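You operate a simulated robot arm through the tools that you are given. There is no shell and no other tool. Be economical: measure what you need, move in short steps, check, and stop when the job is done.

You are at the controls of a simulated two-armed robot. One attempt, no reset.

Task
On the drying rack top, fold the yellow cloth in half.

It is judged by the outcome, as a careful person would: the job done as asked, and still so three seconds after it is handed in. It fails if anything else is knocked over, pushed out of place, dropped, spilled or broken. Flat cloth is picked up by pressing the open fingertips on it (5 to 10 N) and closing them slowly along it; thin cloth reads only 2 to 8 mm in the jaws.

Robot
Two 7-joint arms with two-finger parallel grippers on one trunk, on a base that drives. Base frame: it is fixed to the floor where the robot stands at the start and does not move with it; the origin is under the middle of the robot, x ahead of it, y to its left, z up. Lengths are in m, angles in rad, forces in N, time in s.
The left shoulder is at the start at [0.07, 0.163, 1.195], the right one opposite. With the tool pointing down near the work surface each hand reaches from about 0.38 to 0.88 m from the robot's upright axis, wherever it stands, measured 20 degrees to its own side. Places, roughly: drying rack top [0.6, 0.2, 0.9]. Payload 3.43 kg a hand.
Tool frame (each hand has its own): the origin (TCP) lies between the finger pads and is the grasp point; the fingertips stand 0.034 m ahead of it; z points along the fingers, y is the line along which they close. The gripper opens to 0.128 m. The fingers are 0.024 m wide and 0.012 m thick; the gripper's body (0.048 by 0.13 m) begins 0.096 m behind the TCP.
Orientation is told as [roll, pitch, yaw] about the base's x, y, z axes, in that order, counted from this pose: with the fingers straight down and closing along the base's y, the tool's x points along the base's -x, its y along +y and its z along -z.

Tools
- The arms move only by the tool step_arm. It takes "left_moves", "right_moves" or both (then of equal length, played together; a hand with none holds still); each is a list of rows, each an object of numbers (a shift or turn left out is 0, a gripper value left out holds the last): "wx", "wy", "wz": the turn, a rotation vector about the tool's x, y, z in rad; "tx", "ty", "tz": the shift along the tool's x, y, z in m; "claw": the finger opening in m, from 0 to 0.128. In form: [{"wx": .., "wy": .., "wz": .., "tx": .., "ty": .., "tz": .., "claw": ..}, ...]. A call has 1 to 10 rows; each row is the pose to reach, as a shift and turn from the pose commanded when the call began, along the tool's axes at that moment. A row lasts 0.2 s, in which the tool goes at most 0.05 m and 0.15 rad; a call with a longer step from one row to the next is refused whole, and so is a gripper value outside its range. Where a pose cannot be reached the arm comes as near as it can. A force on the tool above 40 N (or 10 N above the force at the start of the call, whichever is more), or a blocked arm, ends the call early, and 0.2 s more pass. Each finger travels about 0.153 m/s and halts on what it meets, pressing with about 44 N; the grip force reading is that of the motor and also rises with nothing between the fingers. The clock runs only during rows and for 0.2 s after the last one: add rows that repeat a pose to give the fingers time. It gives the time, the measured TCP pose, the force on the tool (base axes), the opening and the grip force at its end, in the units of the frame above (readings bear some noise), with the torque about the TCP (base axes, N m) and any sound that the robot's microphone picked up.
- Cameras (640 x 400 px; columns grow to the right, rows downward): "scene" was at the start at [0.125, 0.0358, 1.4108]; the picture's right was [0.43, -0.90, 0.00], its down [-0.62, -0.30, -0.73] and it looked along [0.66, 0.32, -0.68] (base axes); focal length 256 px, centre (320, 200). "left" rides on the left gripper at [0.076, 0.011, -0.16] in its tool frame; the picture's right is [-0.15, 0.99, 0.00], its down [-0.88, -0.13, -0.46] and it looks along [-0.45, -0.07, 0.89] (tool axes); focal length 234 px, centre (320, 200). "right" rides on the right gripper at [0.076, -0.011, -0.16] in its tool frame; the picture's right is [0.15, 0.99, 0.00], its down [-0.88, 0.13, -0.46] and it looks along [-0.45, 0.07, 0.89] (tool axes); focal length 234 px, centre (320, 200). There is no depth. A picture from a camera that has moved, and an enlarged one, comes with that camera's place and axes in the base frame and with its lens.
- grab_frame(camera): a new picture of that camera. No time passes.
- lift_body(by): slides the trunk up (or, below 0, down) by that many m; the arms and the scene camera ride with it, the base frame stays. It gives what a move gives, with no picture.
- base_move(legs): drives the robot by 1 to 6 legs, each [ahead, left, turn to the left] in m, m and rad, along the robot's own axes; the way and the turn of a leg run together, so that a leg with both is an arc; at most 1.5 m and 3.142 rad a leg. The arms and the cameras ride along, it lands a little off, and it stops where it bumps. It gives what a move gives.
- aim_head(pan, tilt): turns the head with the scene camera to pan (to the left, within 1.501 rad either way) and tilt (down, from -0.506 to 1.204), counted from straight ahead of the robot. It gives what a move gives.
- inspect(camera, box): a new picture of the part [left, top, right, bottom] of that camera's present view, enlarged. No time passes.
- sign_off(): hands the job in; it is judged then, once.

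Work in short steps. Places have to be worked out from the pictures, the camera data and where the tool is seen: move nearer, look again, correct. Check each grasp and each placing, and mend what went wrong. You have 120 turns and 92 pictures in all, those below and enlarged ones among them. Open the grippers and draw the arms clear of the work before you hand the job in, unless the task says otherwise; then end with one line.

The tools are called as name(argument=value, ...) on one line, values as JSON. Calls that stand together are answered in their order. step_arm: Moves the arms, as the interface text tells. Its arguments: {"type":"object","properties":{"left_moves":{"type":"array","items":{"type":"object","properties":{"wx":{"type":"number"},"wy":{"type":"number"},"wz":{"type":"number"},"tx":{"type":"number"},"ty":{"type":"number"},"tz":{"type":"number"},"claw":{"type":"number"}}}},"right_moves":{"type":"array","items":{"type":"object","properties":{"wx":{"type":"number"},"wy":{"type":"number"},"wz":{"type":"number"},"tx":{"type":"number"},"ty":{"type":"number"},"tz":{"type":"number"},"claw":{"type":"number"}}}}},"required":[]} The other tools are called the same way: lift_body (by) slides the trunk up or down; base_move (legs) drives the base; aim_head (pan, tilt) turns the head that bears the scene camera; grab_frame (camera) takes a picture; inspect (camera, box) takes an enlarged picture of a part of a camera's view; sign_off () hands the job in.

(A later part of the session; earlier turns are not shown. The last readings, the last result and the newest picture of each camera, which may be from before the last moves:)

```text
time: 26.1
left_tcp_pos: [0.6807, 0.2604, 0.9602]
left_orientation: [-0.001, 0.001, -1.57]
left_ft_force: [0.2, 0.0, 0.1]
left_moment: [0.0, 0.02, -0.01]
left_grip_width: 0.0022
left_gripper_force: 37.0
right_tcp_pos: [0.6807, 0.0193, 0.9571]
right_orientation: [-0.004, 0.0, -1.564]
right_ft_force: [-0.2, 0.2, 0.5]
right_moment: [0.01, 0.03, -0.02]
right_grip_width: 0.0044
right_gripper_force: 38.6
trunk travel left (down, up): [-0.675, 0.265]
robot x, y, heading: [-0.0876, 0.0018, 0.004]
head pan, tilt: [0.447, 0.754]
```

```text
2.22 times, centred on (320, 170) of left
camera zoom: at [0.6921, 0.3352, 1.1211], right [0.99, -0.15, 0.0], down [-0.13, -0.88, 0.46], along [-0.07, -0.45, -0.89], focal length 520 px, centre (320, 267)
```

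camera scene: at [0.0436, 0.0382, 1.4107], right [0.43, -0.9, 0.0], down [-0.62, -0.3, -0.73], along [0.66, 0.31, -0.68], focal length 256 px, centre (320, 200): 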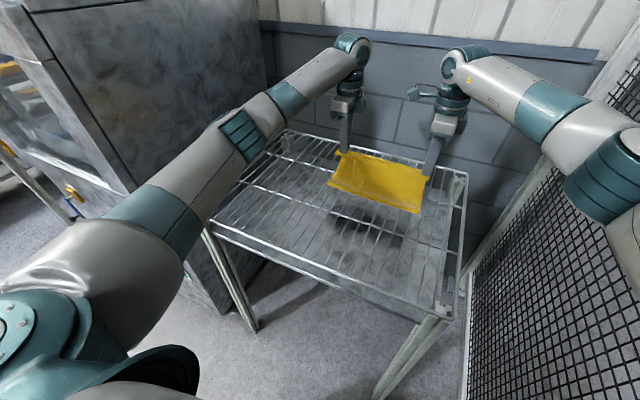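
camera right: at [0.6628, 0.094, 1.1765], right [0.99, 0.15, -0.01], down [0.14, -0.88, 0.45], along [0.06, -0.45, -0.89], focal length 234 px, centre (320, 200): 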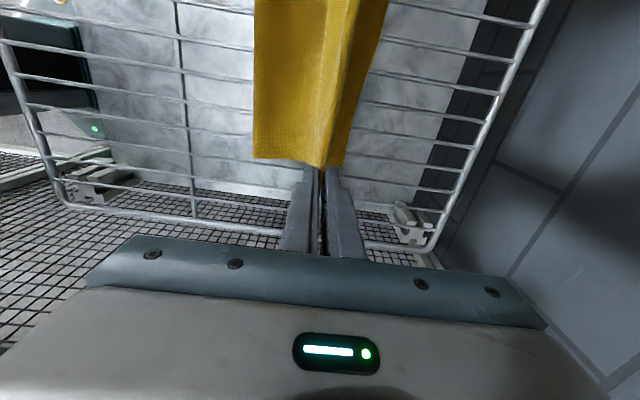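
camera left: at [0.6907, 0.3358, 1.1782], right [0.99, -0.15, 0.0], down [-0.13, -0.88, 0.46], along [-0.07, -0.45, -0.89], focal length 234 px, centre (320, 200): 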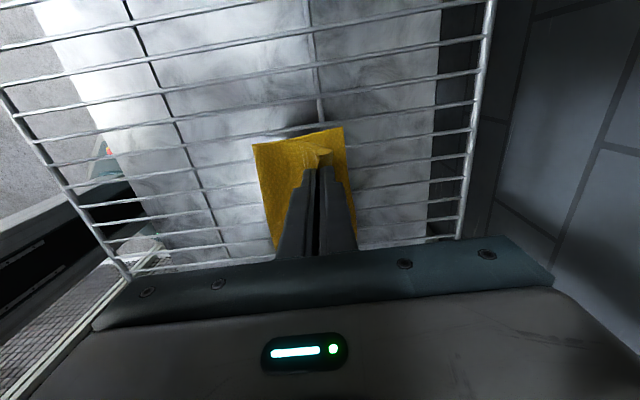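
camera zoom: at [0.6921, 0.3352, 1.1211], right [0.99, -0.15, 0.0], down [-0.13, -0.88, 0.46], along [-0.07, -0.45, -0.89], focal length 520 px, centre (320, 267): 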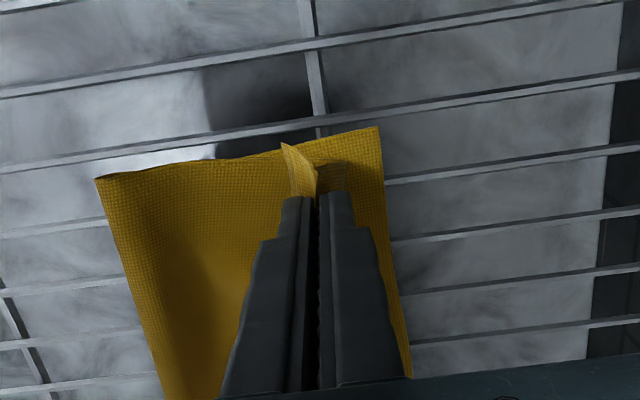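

The bend is at about 0.583, and the ideal is ~0.56. I'll lower to near contact while easing the grips 2 cm back toward the robot, which pushes the slack into the fold.

step_arm(left_moves=[{"ty": -0.005, "tz": 0.006}, {"ty": -0.01, "tz": 0.01}, {"ty": -0.015, "tz": 0.013}, {"ty": -0.02, "tz": 0.015}, {"ty": -0.025, "tz": 0.015}, {"ty": -0.025, "tz": 0.015}], right_moves=[{"ty": -0.005, "tz": 0.004}, {"ty": -0.01, "tz": 0.008}, {"ty": -0.015, "tz": 0.011}, {"ty": -0.02, "tz": 0.013}, {"ty": -0.025, "tz": 0.013}, {"ty": -0.025, "tz": 0.013}])

inspect(camera="scene", box=[280, 120, 460, 255])

inspect(camera="left", box=[200, 80, 440, 260])

inspect(camera="right", box=[200, 0, 440, 200])

```text
time: 27.5
left_tcp_pos: [0.6559, 0.2596, 0.9466]
left_orientation: [-0.001, -0.001, -1.57]
left_ft_force: [0.9, -1.1, 0.2]
left_moment: [-0.03, 0.01, -0.02]
left_grip_width: 0.002
left_gripper_force: 36.7
right_tcp_pos: [0.6574, 0.017, 0.9464]
right_orientation: [-0.005, 0.001, -1.565]
right_ft_force: [0.0, 1.2, 0.8]
right_moment: [0.02, 0.0, 0.03]
right_grip_width: 0.0048
right_gripper_force: 38.7
trunk travel left (down, up): [-0.675, 0.265]
robot x, y, heading: [-0.0823, -0.0015, -0.001]
head pan, tilt: [0.447, 0.754]
```

```text
2.96 times, centred on (370, 188) of scene
camera zoom: at [0.0428, 0.038, 1.4108], right [0.43, -0.9, 0.0], down [-0.62, -0.3, -0.73], along [0.66, 0.32, -0.68], focal length 759 px, centre (172, 237)
```

zoom: 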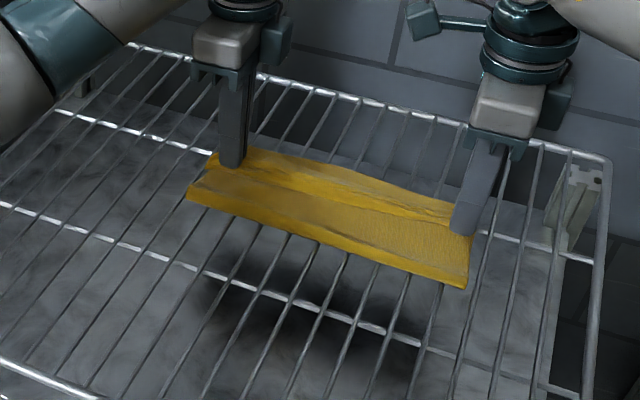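

```text
2.22 times, centred on (320, 170) of left
camera zoom: at [0.6676, 0.3349, 1.107], right [0.99, -0.15, 0.0], down [-0.13, -0.88, 0.46], along [-0.07, -0.45, -0.89], focal length 520 px, centre (320, 267)
```

zoom: 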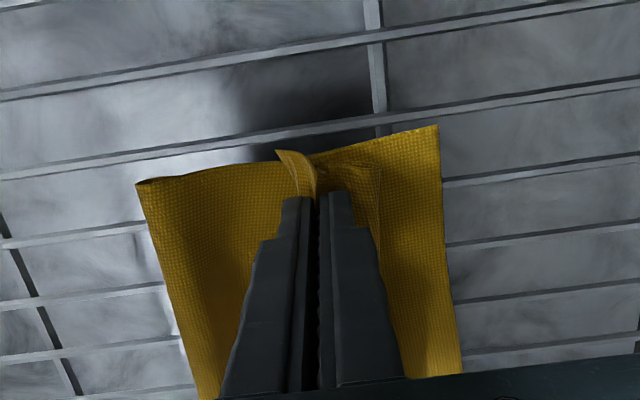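

```text
2.00 times, centred on (320, 100) of right
camera zoom: at [0.6458, 0.094, 1.1053], right [0.99, 0.15, 0.0], down [0.14, -0.88, 0.45], along [0.07, -0.45, -0.89], focal length 468 px, centre (320, 400)
```

zoom: 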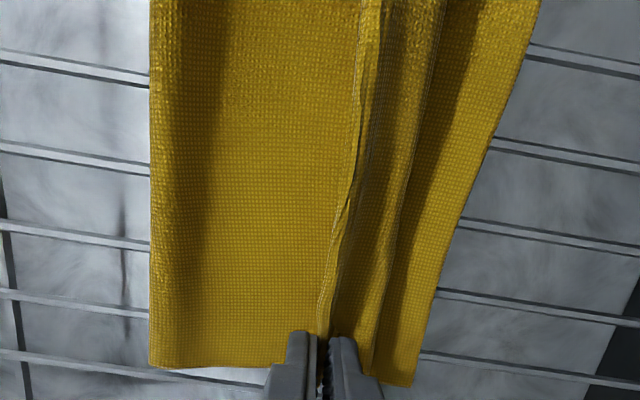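

The lower layer is staying put at 0.709, but my last arc ran too wide and pulled the bend to 0.58. I'll redo it: back up to x≈0.54, then a tighter path down.

step_arm(left_moves=[{"ty": -0.01, "tz": -0.03}, {"ty": -0.03, "tz": -0.055}, {"ty": -0.055, "tz": -0.073}, {"ty": -0.085, "tz": -0.083}, {"ty": -0.115, "tz": -0.083}, {"ty": -0.12, "tz": -0.078}, {"ty": -0.12, "tz": -0.075}], right_moves=[{"ty": -0.01, "tz": -0.03}, {"ty": -0.03, "tz": -0.055}, {"ty": -0.055, "tz": -0.073}, {"ty": -0.085, "tz": -0.083}, {"ty": -0.115, "tz": -0.083}, {"ty": -0.12, "tz": -0.078}, {"ty": -0.12, "tz": -0.075}])

step_arm(left_moves=[{"ty": 0.02, "tz": 0.003}, {"ty": 0.04, "tz": 0.01}, {"ty": 0.06, "tz": 0.022}, {"ty": 0.08, "tz": 0.036}, {"ty": 0.097, "tz": 0.052}, {"ty": 0.11, "tz": 0.065}, {"ty": 0.117, "tz": 0.072}, {"ty": 0.117, "tz": 0.072}], right_moves=[{"ty": 0.02, "tz": 0.003}, {"ty": 0.04, "tz": 0.01}, {"ty": 0.06, "tz": 0.022}, {"ty": 0.08, "tz": 0.036}, {"ty": 0.097, "tz": 0.052}, {"ty": 0.11, "tz": 0.065}, {"ty": 0.117, "tz": 0.072}, {"ty": 0.117, "tz": 0.072}])

inspect(camera="scene", box=[280, 120, 460, 255])

inspect(camera="left", box=[200, 80, 440, 260])

```text
time: 29.1
left_tcp_pos: [0.5349, 0.2606, 1.0221]
left_orientation: [-0.002, 0.0, -1.57]
left_ft_force: [0.2, -1.1, 0.2]
left_moment: [-0.04, 0.0, 0.03]
left_grip_width: 0.002
left_gripper_force: 36.4
right_tcp_pos: [0.5358, 0.0186, 1.0222]
right_orientation: [-0.003, -0.001, -1.566]
right_ft_force: [0.3, 1.2, -0.6]
right_moment: [0.0, -0.01, -0.02]
right_grip_width: 0.0042
right_gripper_force: 38.8
trunk travel left (down, up): [-0.675, 0.265]
robot x, y, heading: [-0.0812, 0.0033, 0.003]
head pan, tilt: [0.447, 0.754]
```

```text
time: 30.9
left_tcp_pos: [0.6532, 0.261, 0.9482]
left_orientation: [0.001, 0.0, -1.57]
left_ft_force: [-0.2, -1.6, -0.7]
left_moment: [-0.02, 0.0, 0.02]
left_grip_width: 0.0018
left_gripper_force: 36.2
right_tcp_pos: [0.6519, 0.0184, 0.9482]
right_orientation: [-0.005, -0.001, -1.566]
right_ft_force: [-0.9, 2.0, -0.7]
right_moment: [0.06, -0.01, -0.02]
right_grip_width: 0.0045
right_gripper_force: 39.5
trunk travel left (down, up): [-0.675, 0.265]
robot x, y, heading: [-0.0802, 0.001, -0.002]
head pan, tilt: [0.447, 0.754]
```

```text
2.96 times, centred on (370, 188) of scene
camera zoom: at [0.0424, 0.0378, 1.4108], right [0.43, -0.9, 0.0], down [-0.62, -0.3, -0.73], along [0.66, 0.32, -0.68], focal length 759 px, centre (172, 237)
```

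zoom: 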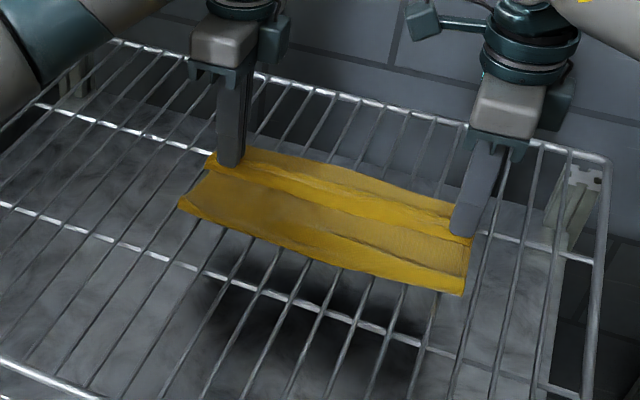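

```text
2.22 times, centred on (320, 170) of left
camera zoom: at [0.6651, 0.3362, 1.1094], right [0.99, -0.15, 0.0], down [-0.13, -0.88, 0.46], along [-0.07, -0.45, -0.89], focal length 520 px, centre (320, 267)
```

zoom: 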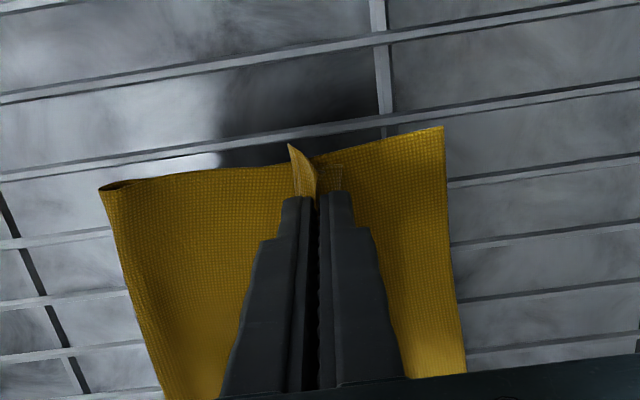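

Now the bend is at 0.563 and the far edge at 0.706, so it's nearly exact halves. I'll ease the grips 1.2 cm outward to take up slack, then open slowly.

step_arm(left_moves=[{"ty": 0.006, "tz": 0.002}, {"ty": 0.012, "tz": 0.004}, {"ty": 0.012, "tz": 0.004}, {"ty": 0.012, "tz": 0.004, "claw": 0.01}, {"ty": 0.012, "tz": 0.004, "claw": 0.02}, {"ty": 0.012, "tz": 0.004, "claw": 0.03}, {"ty": 0.012, "tz": 0.004, "claw": 0.04}, {"ty": 0.012, "tz": 0.004, "claw": 0.04}], right_moves=[{"ty": 0.006, "tz": 0.002}, {"ty": 0.012, "tz": 0.004}, {"ty": 0.012, "tz": 0.004}, {"ty": 0.012, "tz": 0.004, "claw": 0.01}, {"ty": 0.012, "tz": 0.004, "claw": 0.02}, {"ty": 0.012, "tz": 0.004, "claw": 0.03}, {"ty": 0.012, "tz": 0.004, "claw": 0.04}, {"ty": 0.012, "tz": 0.004, "claw": 0.04}])

inspect(camera="scene", box=[280, 120, 460, 255])

inspect(camera="left", box=[200, 80, 440, 260])

inspect(camera="right", box=[200, 0, 440, 200])

```text
time: 32.7
left_tcp_pos: [0.6652, 0.2599, 0.9434]
left_orientation: [-0.001, 0.001, -1.57]
left_ft_force: [0.2, 0.0, 0.2]
left_moment: [0.01, 0.01, 0.02]
left_grip_width: 0.0398
left_gripper_force: 0.1
right_tcp_pos: [0.6653, 0.0184, 0.9451]
right_orientation: [-0.005, 0.0, -1.565]
right_ft_force: [0.5, 0.2, -0.1]
right_moment: [0.01, 0.02, 0.04]
right_grip_width: 0.0398
right_gripper_force: 0.0
trunk travel left (down, up): [-0.675, 0.265]
robot x, y, heading: [-0.0815, 0.0065, -0.003]
head pan, tilt: [0.447, 0.754]
```

```text
2.96 times, centred on (370, 188) of scene
camera zoom: at [0.0426, 0.0379, 1.4108], right [0.43, -0.9, 0.0], down [-0.62, -0.3, -0.73], along [0.66, 0.32, -0.68], focal length 759 px, centre (172, 237)
```

zoom: 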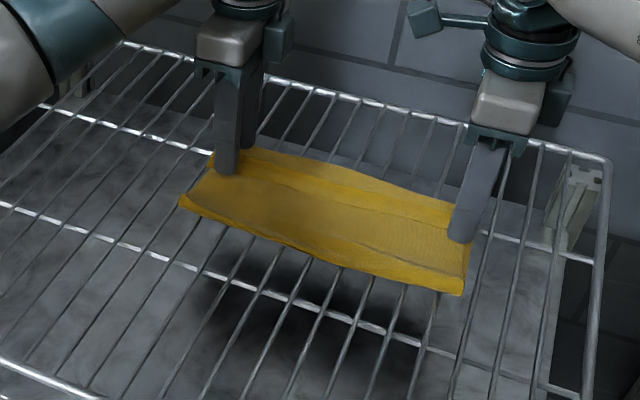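

```text
2.22 times, centred on (320, 170) of left
camera zoom: at [0.6766, 0.3357, 1.1047], right [0.99, -0.15, 0.0], down [-0.13, -0.88, 0.46], along [-0.07, -0.45, -0.89], focal length 520 px, centre (320, 267)
```

zoom: 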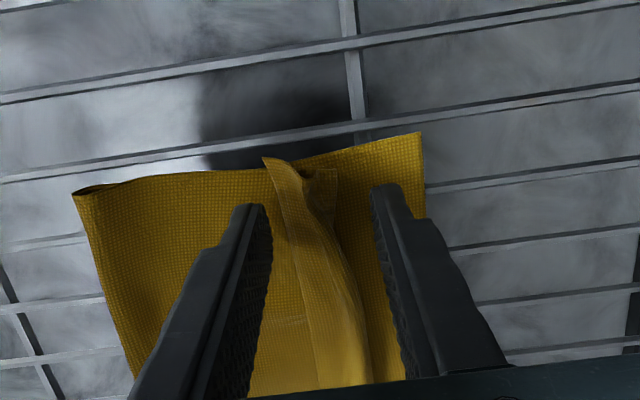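

```text
2.00 times, centred on (320, 100) of right
camera zoom: at [0.6537, 0.0941, 1.1038], right [0.99, 0.15, 0.0], down [0.14, -0.88, 0.45], along [0.07, -0.45, -0.89], focal length 468 px, centre (320, 400)
```

zoom: 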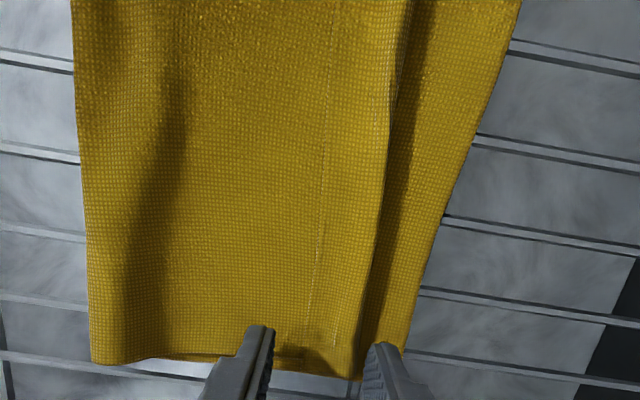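

Both released. The upper edge strip (~2–3 cm) is curled back on top toward the robot. I'll raise the hands, closing them once clear, and get a clean view.

step_arm(left_moves=[{"tz": -0.03}, {"tz": -0.06, "tx": 0.02}, {"tz": -0.09, "tx": 0.05}, {"tz": -0.1, "tx": 0.09, "claw": 0.0}, {"tz": -0.1, "tx": 0.12, "claw": 0.0}, {"tz": -0.1, "tx": 0.12, "claw": 0.0}], right_moves=[{"tz": -0.03}, {"tz": -0.06, "tx": -0.02}, {"tz": -0.09, "tx": -0.05}, {"tz": -0.1, "tx": -0.08, "claw": 0.0}, {"tz": -0.1, "tx": -0.1, "claw": 0.0}, {"tz": -0.1, "tx": -0.1, "claw": 0.0}])

inspect(camera="scene", box=[280, 120, 460, 255])

grab_frame(camera="left")

grab_frame(camera="right")

```text
time: 34.1
left_tcp_pos: [0.6631, 0.3812, 1.0442]
left_orientation: [0.001, 0.001, -1.568]
left_ft_force: [0.3, -0.7, 0.2]
left_moment: [-0.04, 0.01, 0.02]
left_grip_width: 0.0
left_gripper_force: 32.9
right_tcp_pos: [0.6652, -0.0819, 1.0445]
right_orientation: [-0.003, -0.001, -1.565]
right_ft_force: [-1.2, -0.2, -0.3]
right_moment: [-0.02, -0.01, -0.04]
right_grip_width: 0.0001
right_gripper_force: 32.6
trunk travel left (down, up): [-0.675, 0.265]
robot x, y, heading: [-0.0819, 0.0, 0.002]
head pan, tilt: [0.447, 0.754]
```

```text
2.96 times, centred on (370, 188) of scene
camera zoom: at [0.0425, 0.0379, 1.4108], right [0.43, -0.9, 0.0], down [-0.62, -0.3, -0.73], along [0.66, 0.32, -0.68], focal length 759 px, centre (172, 237)
```

zoom: 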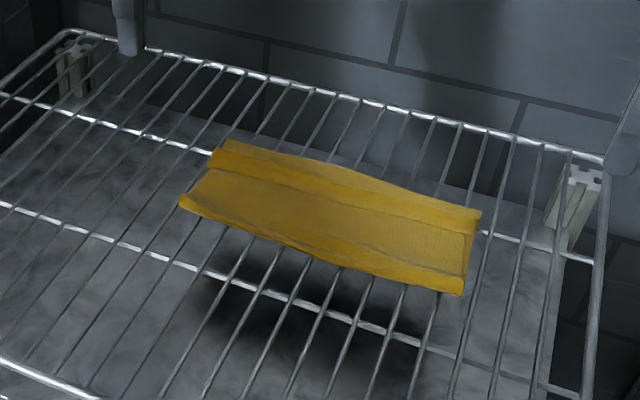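

```text
48 pictures are left
camera left: at [0.6758, 0.4563, 1.2047], right [0.99, -0.14, 0.0], down [-0.13, -0.88, 0.46], along [-0.07, -0.45, -0.89], focal length 234 px, centre (320, 200)
```

left: 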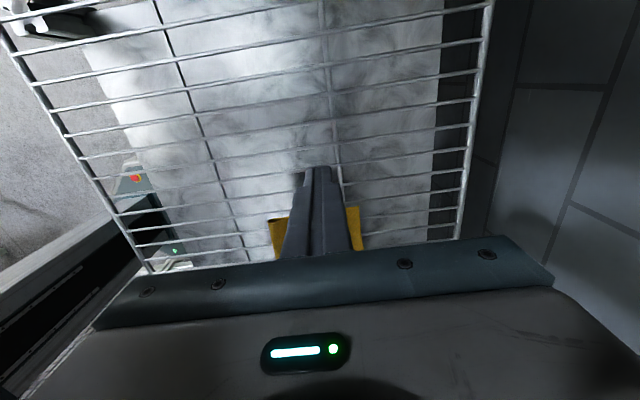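

```text
47 pictures are left
camera right: at [0.6543, -0.0069, 1.2038], right [0.99, 0.15, 0.0], down [0.14, -0.88, 0.45], along [0.07, -0.45, -0.89], focal length 234 px, centre (320, 200)
```

right: 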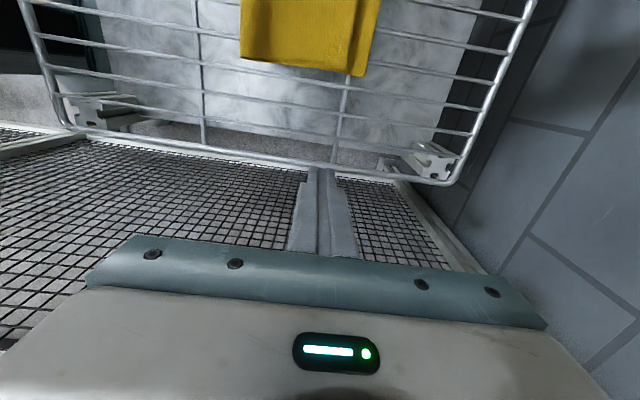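

inspect(camera="scene", box=[320, 150, 425, 225])

inspect(camera="right", box=[220, 0, 400, 100])

```text
5.33 times, centred on (372, 188) of scene
camera zoom: at [0.0425, 0.0379, 1.4108], right [0.43, -0.9, 0.0], down [-0.62, -0.3, -0.73], along [0.66, 0.32, -0.68], focal length 1366 px, centre (40, 267)
```

zoom: 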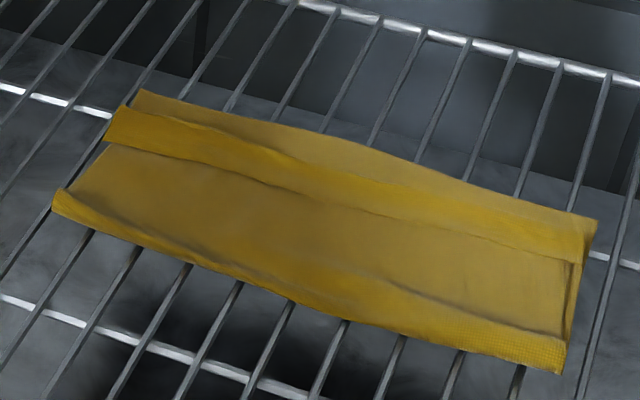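

```text
3.56 times, centred on (310, 50) of right
camera zoom: at [0.6543, -0.0069, 1.2038], right [0.99, 0.15, 0.0], down [0.14, -0.88, 0.45], along [0.07, -0.45, -0.89], focal length 833 px, centre (356, 733)
```

zoom: 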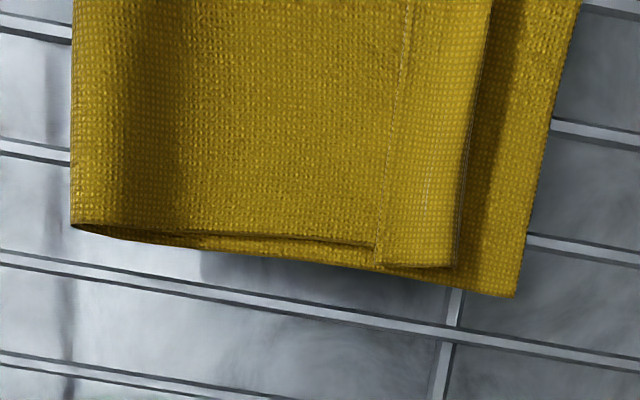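

It's clear now: the upper strip (x 0.660–0.683) is folded back on itself, and once unrolled its edge would land at ~0.706, matching the lower edge. I'll place the closed right fingertips on the strip, then drag it outward.

step_arm(right_moves=[{"tx": 0.04}, {"tx": 0.08}, {"tx": 0.11, "tz": 0.02}, {"tx": 0.11, "tz": 0.06}, {"tx": 0.11, "tz": 0.09}, {"tx": 0.11, "tz": 0.098}, {"tx": 0.11, "tz": 0.102}, {"tx": 0.11, "tz": 0.102}])

```text
time: 35.9
left_tcp_pos: [0.6636, 0.3798, 1.0431]
left_orientation: [0.0, -0.002, -1.568]
left_ft_force: [-0.6, -0.8, -0.2]
left_moment: [0.01, -0.01, 0.03]
left_grip_width: 0.0001
left_gripper_force: 33.2
right_tcp_pos: [0.665, 0.0288, 0.9421]
right_orientation: [-0.005, 0.001, -1.565]
right_ft_force: [-0.8, 0.3, -0.2]
right_moment: [0.01, 0.0, -0.02]
right_grip_width: 0.0
right_gripper_force: 32.9
trunk travel left (down, up): [-0.675, 0.265]
robot x, y, heading: [-0.0829, 0.0018, 0.001]
head pan, tilt: [0.447, 0.754]
```

No contact yet at tip height 0.908, so I'll ease down 3 mm.

step_arm(right_moves=[{"tz": 0.0015}, {"tz": 0.003}, {"tz": 0.003}])

inspect(camera="right", box=[220, 80, 420, 220])

```text
time: 36.7
left_tcp_pos: [0.6638, 0.38, 1.0442]
left_orientation: [0.0, 0.001, -1.57]
left_ft_force: [-0.4, 1.0, 0.2]
left_moment: [0.0, 0.01, 0.01]
left_grip_width: 0.0
left_gripper_force: 32.8
right_tcp_pos: [0.6648, 0.0294, 0.9416]
right_orientation: [-0.005, 0.002, -1.564]
right_ft_force: [0.7, 0.2, 0.8]
right_moment: [0.01, 0.01, 0.03]
right_grip_width: 0.0001
right_gripper_force: 32.2
trunk travel left (down, up): [-0.675, 0.265]
robot x, y, heading: [-0.0838, 0.0023, -0.001]
head pan, tilt: [0.447, 0.754]
```

```text
2.86 times, centred on (320, 150) of right
camera zoom: at [0.654, 0.1039, 1.0993], right [0.99, 0.15, 0.0], down [0.14, -0.88, 0.45], along [0.07, -0.45, -0.89], focal length 669 px, centre (320, 343)
```

zoom: 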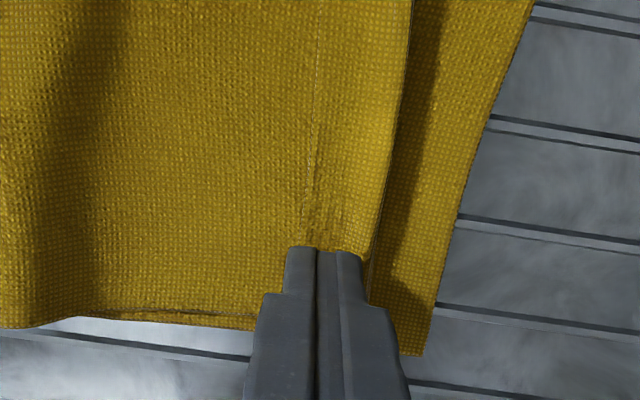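

The fingertip is on the strip and just in contact. I'll press slightly more and drag 4.5 cm toward +x.

step_arm(right_moves=[{"tz": 0.002}, {"tz": 0.002, "ty": 0.006}, {"tz": 0.002, "ty": 0.013}, {"tz": 0.002, "ty": 0.02}, {"tz": 0.002, "ty": 0.027}, {"tz": 0.002, "ty": 0.034}, {"tz": 0.001, "ty": 0.041}])

inspect(camera="right", box=[220, 80, 420, 220])

```text
time: 38.3
left_tcp_pos: [0.6635, 0.3806, 1.0435]
left_orientation: [0.001, -0.003, -1.571]
left_ft_force: [-0.1, -0.5, 0.9]
left_moment: [-0.03, 0.0, -0.04]
left_grip_width: 0.0003
left_gripper_force: 32.6
right_tcp_pos: [0.7062, 0.0302, 0.9401]
right_orientation: [-0.004, -0.001, -1.567]
right_ft_force: [-0.2, 0.0, 0.2]
right_moment: [-0.01, -0.01, 0.01]
right_grip_width: 0.0
right_gripper_force: 33.1
trunk travel left (down, up): [-0.675, 0.265]
robot x, y, heading: [-0.0813, 0.0023, 0.003]
head pan, tilt: [0.447, 0.754]
```

```text
2.86 times, centred on (320, 150) of right
camera zoom: at [0.695, 0.105, 1.0982], right [0.99, 0.15, 0.0], down [0.14, -0.88, 0.46], along [0.07, -0.45, -0.89], focal length 669 px, centre (320, 343)
```

zoom: 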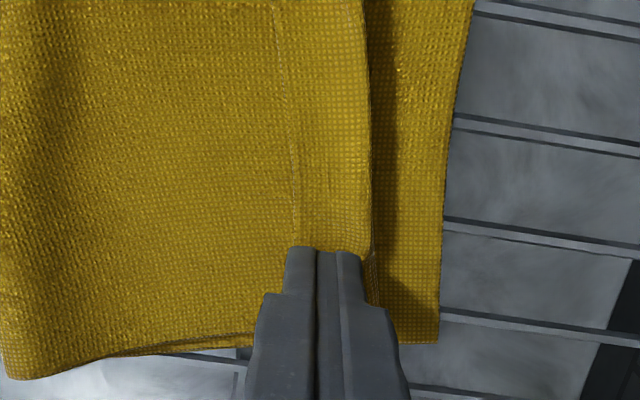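

The whole stack slid with the fingertip, because the rack's friction is low, so the right side is now skewed outward. I'll lift off and look before dragging it back.

step_arm(right_moves=[{"tz": -0.03}, {"tz": -0.06}, {"tz": -0.06, "tx": -0.04}, {"tz": -0.06, "tx": -0.08}])

inspect(camera="scene", box=[310, 130, 450, 230])

```text
time: 39.3
left_tcp_pos: [0.6636, 0.3793, 1.0452]
left_orientation: [0.001, 0.0, -1.57]
left_ft_force: [0.7, 0.3, 0.6]
left_moment: [0.05, 0.0, -0.01]
left_grip_width: 0.0
left_gripper_force: 32.8
right_tcp_pos: [0.7049, -0.0506, 1.0022]
right_orientation: [-0.005, 0.002, -1.564]
right_ft_force: [0.1, -0.1, -0.5]
right_moment: [0.02, -0.01, -0.02]
right_grip_width: 0.0002
right_gripper_force: 33.2
trunk travel left (down, up): [-0.675, 0.265]
robot x, y, heading: [-0.0841, 0.0018, -0.002]
head pan, tilt: [0.447, 0.754]
```

```text
4.00 times, centred on (380, 180) of scene
camera zoom: at [0.0421, 0.0367, 1.4109], right [0.43, -0.9, 0.0], down [-0.62, -0.3, -0.73], along [0.66, 0.32, -0.68], focal length 1024 px, centre (80, 280)
```

zoom: 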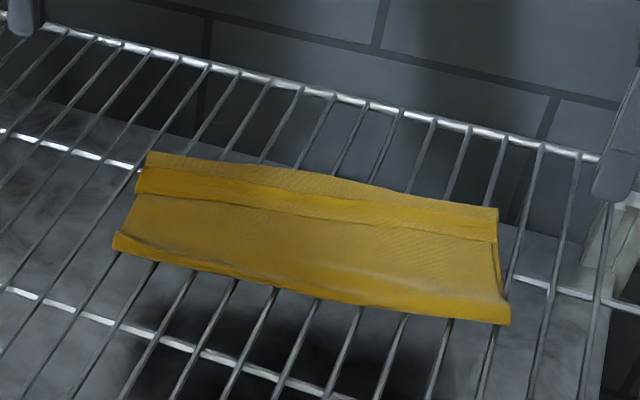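

The stack rotated as one piece and the fold is intact. I'll press the body down with the left hand at (0.635, 0.185) to anchor it, then drag only the strip with the right.

step_arm(left_moves=[{"tx": -0.05, "ty": -0.01}, {"tx": -0.1, "ty": -0.02}, {"tx": -0.15, "ty": -0.029}, {"tx": -0.194, "ty": -0.029, "tz": 0.03}, {"tx": -0.194, "ty": -0.029, "tz": 0.07}, {"tx": -0.194, "ty": -0.029, "tz": 0.1}, {"tx": -0.194, "ty": -0.029, "tz": 0.107}, {"tx": -0.194, "ty": -0.029, "tz": 0.107}])

```text
refused: row 1 steps farther than a row can; nothing moved
```

step_arm(left_moves=[{"tx": -0.045, "ty": -0.01}, {"tx": -0.09, "ty": -0.02}, {"tx": -0.135, "ty": -0.029}, {"tx": -0.17, "ty": -0.029, "tz": 0.02}, {"tx": -0.194, "ty": -0.029, "tz": 0.05}, {"tx": -0.194, "ty": -0.029, "tz": 0.09}, {"tx": -0.194, "ty": -0.029, "tz": 0.107}, {"tx": -0.194, "ty": -0.029, "tz": 0.107}])

```text
time: 41.1
left_tcp_pos: [0.6365, 0.1871, 0.9389]
left_orientation: [-0.002, 0.0, -1.569]
left_ft_force: [0.0, -0.5, 0.0]
left_moment: [-0.02, -0.01, -0.02]
left_grip_width: 0.0
left_gripper_force: 33.5
right_tcp_pos: [0.7063, -0.0507, 1.0009]
right_orientation: [-0.003, -0.001, -1.566]
right_ft_force: [-0.7, 0.1, 0.8]
right_moment: [0.02, -0.02, 0.02]
right_grip_width: 0.0
right_gripper_force: 32.7
trunk travel left (down, up): [-0.675, 0.265]
robot x, y, heading: [-0.083, -0.0021, -0.0]
head pan, tilt: [0.447, 0.754]
```

Left isn't pressing yet. I'll lower it 5 mm more and bring the right above the strip.

step_arm(left_moves=[{"tz": 0.002}, {"tz": 0.004}, {"tz": 0.006}, {"tz": 0.006}], right_moves=[{"tx": 0.04, "ty": 0.006}, {"tx": 0.086, "ty": 0.006}, {"tx": 0.086, "ty": 0.006, "tz": 0.03}, {"tx": 0.086, "ty": 0.006, "tz": 0.046}])

inspect(camera="right", box=[220, 60, 440, 220])

inspect(camera="scene", box=[310, 130, 450, 230])

```text
time: 42.1
left_tcp_pos: [0.6341, 0.186, 0.9348]
left_orientation: [0.006, -0.004, -1.572]
left_ft_force: [3.9, -1.9, 22.5]
left_moment: [-0.04, -0.06, -0.03]
left_grip_width: 0.0002
left_gripper_force: 32.9
right_tcp_pos: [0.7037, 0.0351, 0.9554]
right_orientation: [-0.001, 0.0, -1.565]
right_ft_force: [0.2, -0.4, -0.1]
right_moment: [-0.05, 0.02, 0.0]
right_grip_width: 0.0
right_gripper_force: 32.8
right hand out of reach, approached as far as the arm can: row 2, 3, 4
trunk travel left (down, up): [-0.675, 0.265]
robot x, y, heading: [-0.0821, 0.0004, 0.0]
head pan, tilt: [0.447, 0.754]
```

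```text
2.50 times, centred on (330, 140) of right
camera zoom: at [0.6914, 0.1106, 1.1152], right [0.99, 0.15, 0.0], down [0.14, -0.88, 0.46], along [0.07, -0.45, -0.89], focal length 585 px, centre (295, 350)
```

zoom: 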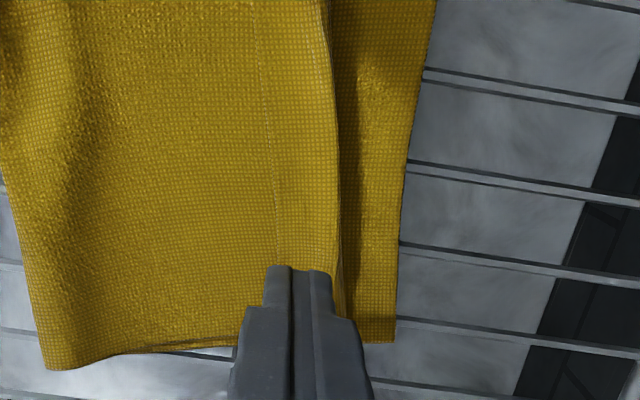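

```text
4.00 times, centred on (380, 180) of scene
camera zoom: at [0.04, 0.0379, 1.4114], right [0.43, -0.9, 0.0], down [-0.62, -0.3, -0.73], along [0.66, 0.31, -0.68], focal length 1024 px, centre (80, 280)
```

zoom: 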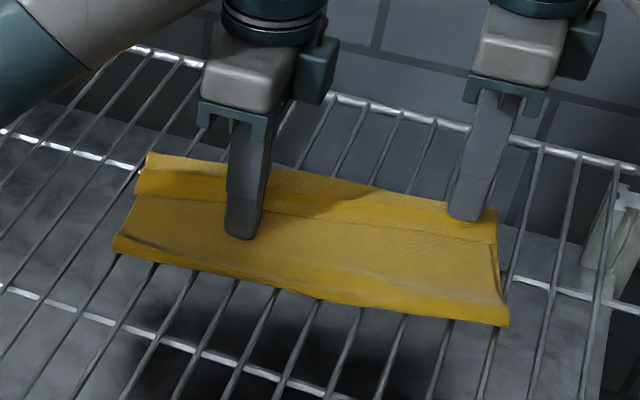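

The left anchor works at 22 N, but the right hand is at its forward reach limit. I'll lift both hands and drive the base 0.10 m forward, then repeat.

step_arm(left_moves=[{"tz": -0.03}, {"tz": -0.07}, {"tz": -0.1}, {"tz": -0.1, "tx": 0.04}], right_moves=[{"tz": -0.03}, {"tz": -0.06}, {"tz": -0.08}, {"tz": -0.08}])

base_move(legs=[[0.1, 0, 0]])

inspect(camera="scene", box=[290, 130, 450, 240])

```text
time: 43.1
left_tcp_pos: [0.6357, 0.2295, 1.0304]
left_orientation: [-0.001, -0.002, -1.57]
left_ft_force: [0.8, 0.1, 0.1]
left_moment: [-0.07, -0.01, 0.02]
left_grip_width: 0.0001
left_gripper_force: 32.9
right_tcp_pos: [0.6997, 0.0363, 1.0341]
right_orientation: [-0.004, -0.002, -1.566]
right_ft_force: [0.1, -1.2, -0.2]
right_moment: [-0.05, -0.02, 0.01]
right_grip_width: 0.0001
right_gripper_force: 32.9
right hand out of reach, approached as far as the arm can: row 2, 3, 4
trunk travel left (down, up): [-0.675, 0.265]
robot x, y, heading: [-0.0843, 0.004, 0.002]
head pan, tilt: [0.447, 0.754]
```

```text
time: 44.2
left_tcp_pos: [0.7349, 0.2267, 1.0312]
left_orientation: [-0.001, -0.001, -1.569]
left_ft_force: [-0.2, -0.6, 0.5]
left_moment: [-0.01, 0.01, 0.03]
left_grip_width: 0.0
left_gripper_force: 33.3
right_tcp_pos: [0.7985, 0.0337, 1.0329]
right_orientation: [-0.004, 0.001, -1.567]
right_ft_force: [-0.5, 0.6, -0.3]
right_moment: [-0.03, 0.01, 0.01]
right_grip_width: 0.0001
right_gripper_force: 33.3
trunk travel left (down, up): [-0.675, 0.265]
robot x, y, heading: [0.0171, 0.0022, 0.002]
head pan, tilt: [0.447, 0.754]
```

```text
3.64 times, centred on (370, 185) of scene
camera zoom: at [0.1415, 0.0381, 1.4108], right [0.43, -0.9, 0.0], down [-0.62, -0.3, -0.73], along [0.66, 0.32, -0.68], focal length 931 px, centre (138, 254)
```

zoom: 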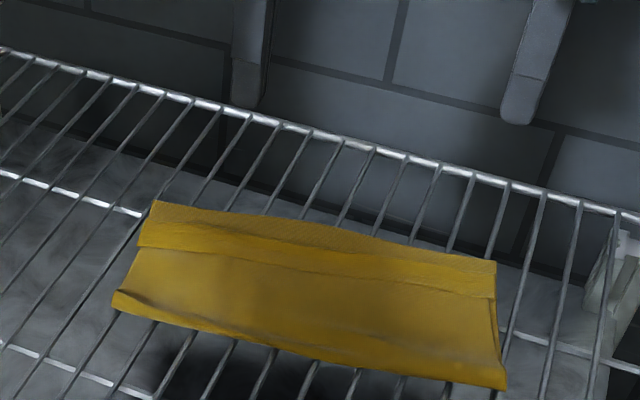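

I'll reposition left to the anchor point, pressing about 10 N, and right to just above the strip.

step_arm(left_moves=[{"ty": -0.035, "tx": -0.015}, {"ty": -0.07, "tx": -0.03}, {"ty": -0.1, "tx": -0.042}, {"ty": -0.1, "tx": -0.042, "tz": 0.04}, {"ty": -0.1, "tx": -0.042, "tz": 0.08}, {"ty": -0.1, "tx": -0.042, "tz": 0.092}, {"ty": -0.1, "tx": -0.042, "tz": 0.0955}, {"ty": -0.1, "tx": -0.042, "tz": 0.0955}], right_moves=[{"ty": -0.03}, {"ty": -0.06}, {"ty": -0.087}, {"ty": -0.087, "tz": 0.03}, {"ty": -0.087, "tz": 0.06}, {"ty": -0.087, "tz": 0.08}, {"ty": -0.087, "tz": 0.088}, {"ty": -0.087, "tz": 0.088}])

inspect(camera="right", box=[220, 60, 440, 220])

```text
time: 46.0
left_tcp_pos: [0.6342, 0.1849, 0.9357]
left_orientation: [0.001, -0.001, -1.57]
left_ft_force: [-0.4, -0.1, 1.2]
left_moment: [0.06, -0.01, -0.01]
left_grip_width: 0.0
left_gripper_force: 33.2
right_tcp_pos: [0.7842, 0.0742, 0.9738]
right_orientation: [-0.007, 0.002, -1.566]
right_ft_force: [-0.1, -0.3, 0.0]
right_moment: [-0.02, 0.03, 0.01]
right_grip_width: 0.0
right_gripper_force: 33.0
right hand out of reach, approached as far as the arm can: row 1, 2, 3, 4, 5, 6, 7, 8
trunk travel left (down, up): [-0.675, 0.265]
robot x, y, heading: [0.0161, -0.0014, -0.004]
head pan, tilt: [0.447, 0.754]
```

```text
2.50 times, centred on (330, 140) of right
camera zoom: at [0.7738, 0.1504, 1.1334], right [0.99, 0.15, -0.01], down [0.14, -0.88, 0.46], along [0.06, -0.45, -0.89], focal length 585 px, centre (295, 350)
```

zoom: 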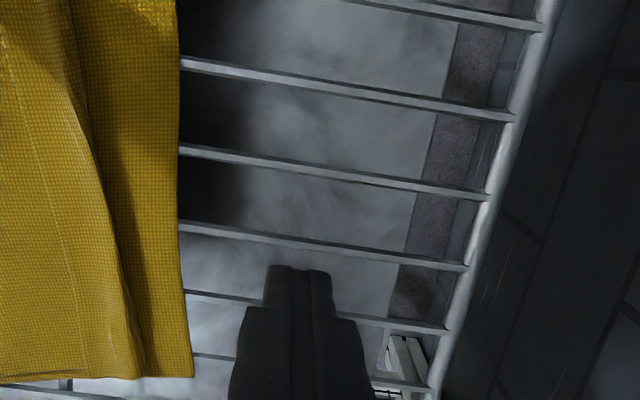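

The right arm is stuck at a joint limit and has drifted sideways. I'll raise it and swing it outward (-y) to free it, then approach again.

step_arm(right_moves=[{"tz": -0.04}, {"tz": -0.07}, {"tz": -0.07, "tx": -0.04}, {"tz": -0.07, "tx": -0.08}, {"tz": -0.07, "tx": -0.12}, {"tz": -0.07, "tx": -0.15, "ty": -0.02}, {"tz": -0.07, "tx": -0.15, "ty": -0.06}, {"tz": -0.07, "tx": -0.15, "ty": -0.08}])

```text
time: 47.8
left_tcp_pos: [0.6316, 0.1988, 0.9359]
left_orientation: [0.004, -0.013, -1.564]
left_ft_force: [-0.8, -0.2, 12.3]
left_moment: [0.08, 0.02, -0.03]
left_grip_width: 0.0
left_gripper_force: 33.5
right_tcp_pos: [0.7062, -0.0541, 1.0416]
right_orientation: [-0.004, -0.013, -1.556]
right_ft_force: [0.5, 0.0, 0.4]
right_moment: [0.02, 0.01, 0.0]
right_grip_width: 0.0
right_gripper_force: 32.6
right hand out of reach, approached as far as the arm can: row 2
trunk travel left (down, up): [-0.675, 0.265]
robot x, y, heading: [0.019, 0.0062, 0.001]
head pan, tilt: [0.447, 0.754]
```

Freed, with left pressing at 12 N. Now I'll bring the right over the strip.

step_arm(right_moves=[{"tx": 0.03, "ty": 0.003}, {"tx": 0.06, "ty": 0.006}, {"tx": 0.085, "ty": 0.006}, {"tx": 0.085, "ty": 0.006, "tz": 0.04}, {"tx": 0.085, "ty": 0.006, "tz": 0.08}, {"tx": 0.085, "ty": 0.006, "tz": 0.094}, {"tx": 0.085, "ty": 0.006, "tz": 0.096}])

inspect(camera="right", box=[220, 60, 440, 220])

```text
time: 49.4
left_tcp_pos: [0.6343, 0.1857, 0.9371]
left_orientation: [0.0, -0.001, -1.57]
left_ft_force: [0.0, 0.0, 0.3]
left_moment: [0.0, -0.01, -0.01]
left_grip_width: 0.0001
left_gripper_force: 32.8
right_tcp_pos: [0.7151, 0.0097, 0.9453]
right_orientation: [-0.004, -0.001, -1.565]
right_ft_force: [-0.3, 0.0, -0.5]
right_moment: [0.01, -0.02, 0.04]
right_grip_width: 0.0001
right_gripper_force: 32.5
trunk travel left (down, up): [-0.675, 0.265]
robot x, y, heading: [0.0156, 0.0012, 0.002]
head pan, tilt: [0.447, 0.754]
```

```text
2.50 times, centred on (330, 140) of right
camera zoom: at [0.704, 0.0846, 1.1048], right [0.99, 0.15, 0.0], down [0.14, -0.88, 0.45], along [0.07, -0.45, -0.89], focal length 585 px, centre (295, 350)
```

zoom: 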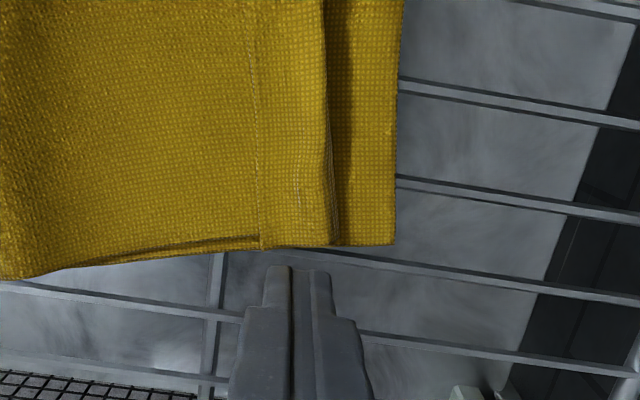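

The stack's right edge is now at y≈0.025 and the strip spans x 0.702–0.727. I'll shift the right hand 3 cm in +y over it, press the left again, and bring the right into light contact.

step_arm(left_moves=[{"tz": 0.001}, {"tz": 0.002}, {"tz": 0.003}, {"tz": 0.003}, {"tz": 0.003}], right_moves=[{"tz": -0.01}, {"tz": -0.01, "tx": 0.03}, {"tz": 0.0, "tx": 0.03}, {"tz": 0.004, "tx": 0.03}, {"tz": 0.004, "tx": 0.03}])

inspect(camera="right", box=[220, 60, 440, 220])

```text
time: 50.6
left_tcp_pos: [0.634, 0.1833, 0.9356]
left_orientation: [0.003, -0.001, -1.568]
left_ft_force: [2.3, 2.0, 21.8]
left_moment: [0.06, -0.02, -0.03]
left_grip_width: 0.0
left_gripper_force: 32.2
right_tcp_pos: [0.7143, 0.0373, 0.9438]
right_orientation: [-0.002, 0.002, -1.565]
right_ft_force: [0.6, -0.6, 0.0]
right_moment: [0.0, 0.01, 0.03]
right_grip_width: 0.0001
right_gripper_force: 33.0
trunk travel left (down, up): [-0.675, 0.265]
robot x, y, heading: [0.0205, -0.0021, 0.002]
head pan, tilt: [0.447, 0.754]
```

```text
2.50 times, centred on (330, 140) of right
camera zoom: at [0.7026, 0.1134, 1.1033], right [0.99, 0.15, 0.0], down [0.14, -0.88, 0.45], along [0.07, -0.45, -0.89], focal length 585 px, centre (295, 350)
```

zoom: 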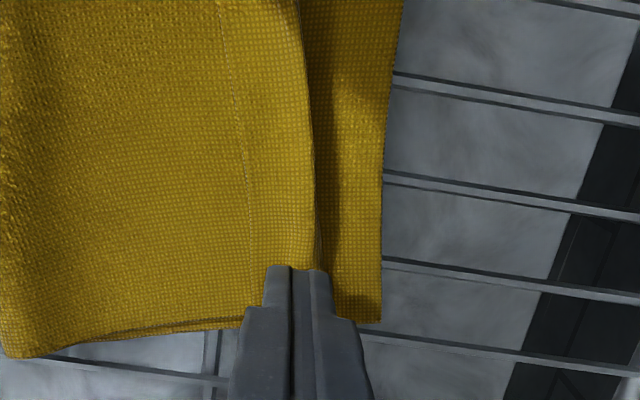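

The tip sits a bit toward the crease. I'll shift 6 mm back, press lightly and drag 5 cm outward.

step_arm(right_moves=[{"ty": -0.007}, {"ty": -0.007, "tz": 0.003}, {"ty": -0.007, "tz": 0.005}, {"ty": 0.0, "tz": 0.005}, {"ty": 0.008, "tz": 0.005}, {"ty": 0.016, "tz": 0.005}, {"ty": 0.024, "tz": 0.005}, {"ty": 0.032, "tz": 0.005}, {"ty": 0.038, "tz": 0.004}])

inspect(camera="right", box=[220, 60, 440, 220])

```text
time: 52.6
left_tcp_pos: [0.6348, 0.1829, 0.9355]
left_orientation: [0.004, 0.001, -1.568]
left_ft_force: [6.6, 0.6, 33.0]
left_moment: [0.04, -0.11, 0.01]
left_grip_width: 0.0
left_gripper_force: 33.1
right_tcp_pos: [0.7504, 0.039, 0.9401]
right_orientation: [-0.002, 0.001, -1.567]
right_ft_force: [-0.2, 0.2, 1.2]
right_moment: [-0.01, -0.05, 0.01]
right_grip_width: 0.0
right_gripper_force: 33.2
trunk travel left (down, up): [-0.675, 0.265]
robot x, y, heading: [0.0138, 0.0024, -0.0]
head pan, tilt: [0.447, 0.754]
```

```text
2.50 times, centred on (330, 140) of right
camera zoom: at [0.7386, 0.114, 1.0991], right [0.99, 0.15, 0.0], down [0.14, -0.88, 0.45], along [0.07, -0.45, -0.89], focal length 585 px, centre (295, 350)
```

zoom: 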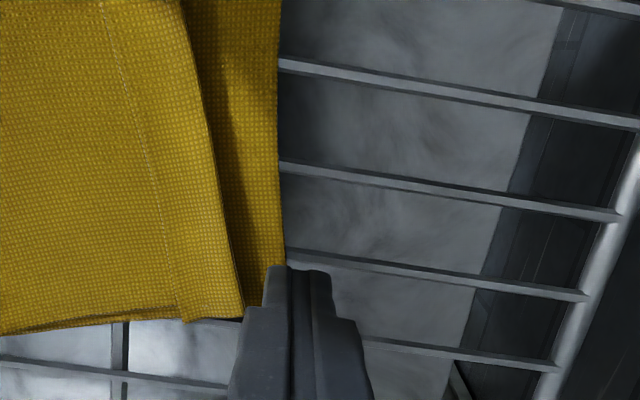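

The tip slid over, but the anchored stack stayed put and the strip rolled a few millimetres. Next I'll plow: set the tip on the upper layer just behind the strip's edge (x≈0.71) and push +x so the edge flips over.

step_arm(right_moves=[{"tz": -0.02}, {"tz": -0.02, "ty": -0.03}, {"tz": -0.02, "ty": -0.062}, {"tz": -0.005, "ty": -0.062}, {"tz": 0.002, "ty": -0.062}, {"tz": 0.003, "ty": -0.062}])

inspect(camera="right", box=[220, 60, 440, 220])

```text
time: 54.0
left_tcp_pos: [0.6337, 0.1836, 0.9353]
left_orientation: [0.004, -0.001, -1.569]
left_ft_force: [2.1, 0.5, 33.2]
left_moment: [0.03, 0.01, 0.0]
left_grip_width: 0.0
left_gripper_force: 32.8
right_tcp_pos: [0.6885, 0.0388, 0.9371]
right_orientation: [-0.003, 0.003, -1.566]
right_ft_force: [0.0, 0.8, 0.9]
right_moment: [-0.01, -0.02, -0.03]
right_grip_width: 0.0002
right_gripper_force: 32.9
trunk travel left (down, up): [-0.675, 0.265]
robot x, y, heading: [0.015, 0.0029, -0.004]
head pan, tilt: [0.447, 0.754]
```

```text
2.50 times, centred on (330, 140) of right
camera zoom: at [0.6761, 0.1146, 1.0962], right [0.99, 0.15, 0.0], down [0.14, -0.88, 0.45], along [0.07, -0.45, -0.89], focal length 585 px, centre (295, 350)
```

zoom: 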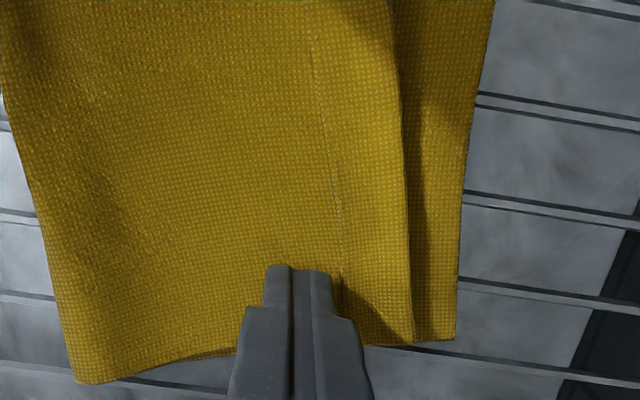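

The tip is right behind the strip's edge. Pushing +x now with slightly more press.

step_arm(right_moves=[{"tz": 0.001}, {"tz": 0.001, "ty": 0.008}, {"tz": 0.001, "ty": 0.016}, {"tz": 0.001, "ty": 0.024}, {"tz": 0.001, "ty": 0.032}, {"tz": 0.001, "ty": 0.04}, {"tz": 0.001, "ty": 0.048}, {"tz": 0.001, "ty": 0.054}])

inspect(camera="right", box=[220, 60, 440, 220])

inspect(camera="scene", box=[290, 130, 450, 240])

```text
time: 55.8
left_tcp_pos: [0.635, 0.1839, 0.9355]
left_orientation: [0.004, 0.0, -1.57]
left_ft_force: [1.2, 0.1, 32.3]
left_moment: [0.03, 0.0, 0.01]
left_grip_width: 0.0002
left_gripper_force: 32.5
right_tcp_pos: [0.7418, 0.0407, 0.936]
right_orientation: [-0.001, 0.0, -1.566]
right_ft_force: [-0.6, 0.2, -0.1]
right_moment: [0.02, 0.04, 0.02]
right_grip_width: 0.0
right_gripper_force: 32.7
trunk travel left (down, up): [-0.675, 0.265]
robot x, y, heading: [0.0192, 0.0016, -0.002]
head pan, tilt: [0.447, 0.754]
```

```text
2.50 times, centred on (330, 140) of right
camera zoom: at [0.7309, 0.1153, 1.0957], right [0.99, 0.15, 0.0], down [0.14, -0.88, 0.45], along [0.07, -0.45, -0.89], focal length 585 px, centre (295, 350)
```

zoom: 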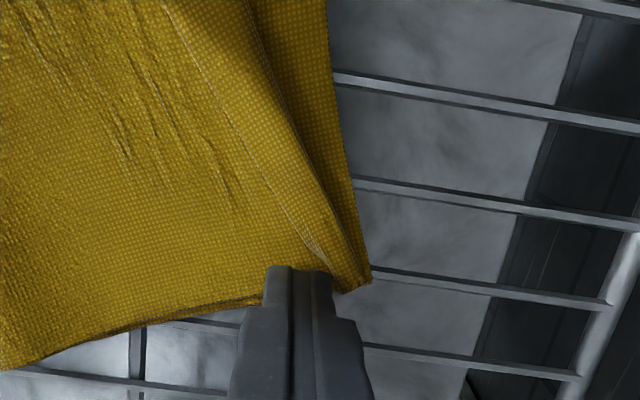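

```text
3.64 times, centred on (370, 185) of scene
camera zoom: at [0.1378, 0.037, 1.4112], right [0.43, -0.9, 0.0], down [-0.61, -0.3, -0.73], along [0.66, 0.32, -0.68], focal length 931 px, centre (138, 254)
```

zoom: 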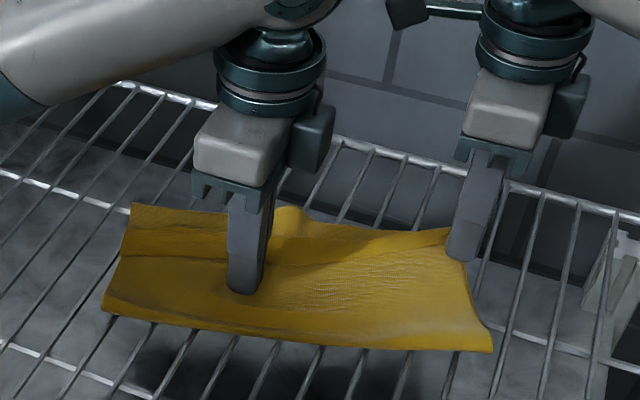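

That sheared the stack a bit near the corner. I'll lift the right hand clear and see how it relaxes.

step_arm(right_moves=[{"tz": -0.02}, {"tz": -0.04}, {"tz": -0.04, "tx": -0.04}, {"tz": -0.04, "tx": -0.07}])

inspect(camera="right", box=[180, 0, 420, 180])

```text
time: 56.8
left_tcp_pos: [0.6343, 0.1845, 0.9364]
left_orientation: [0.004, -0.001, -1.569]
left_ft_force: [-0.1, -0.2, 33.3]
left_moment: [-0.04, 0.03, 0.02]
left_grip_width: 0.0
left_gripper_force: 33.0
right_tcp_pos: [0.7435, -0.0293, 0.9764]
right_orientation: [-0.002, 0.004, -1.564]
right_ft_force: [-0.7, 0.3, 0.3]
right_moment: [0.0, -0.01, -0.01]
right_grip_width: 0.0001
right_gripper_force: 33.2
trunk travel left (down, up): [-0.675, 0.265]
robot x, y, heading: [0.0207, 0.0026, 0.002]
head pan, tilt: [0.447, 0.754]
```

```text
2.22 times, centred on (300, 90) of right
camera zoom: at [0.7312, 0.0452, 1.1361], right [0.99, 0.15, 0.0], down [0.14, -0.88, 0.45], along [0.07, -0.45, -0.89], focal length 520 px, centre (364, 444)
```

zoom: 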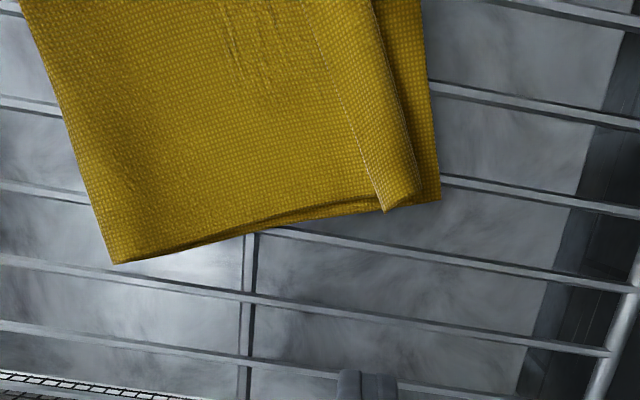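

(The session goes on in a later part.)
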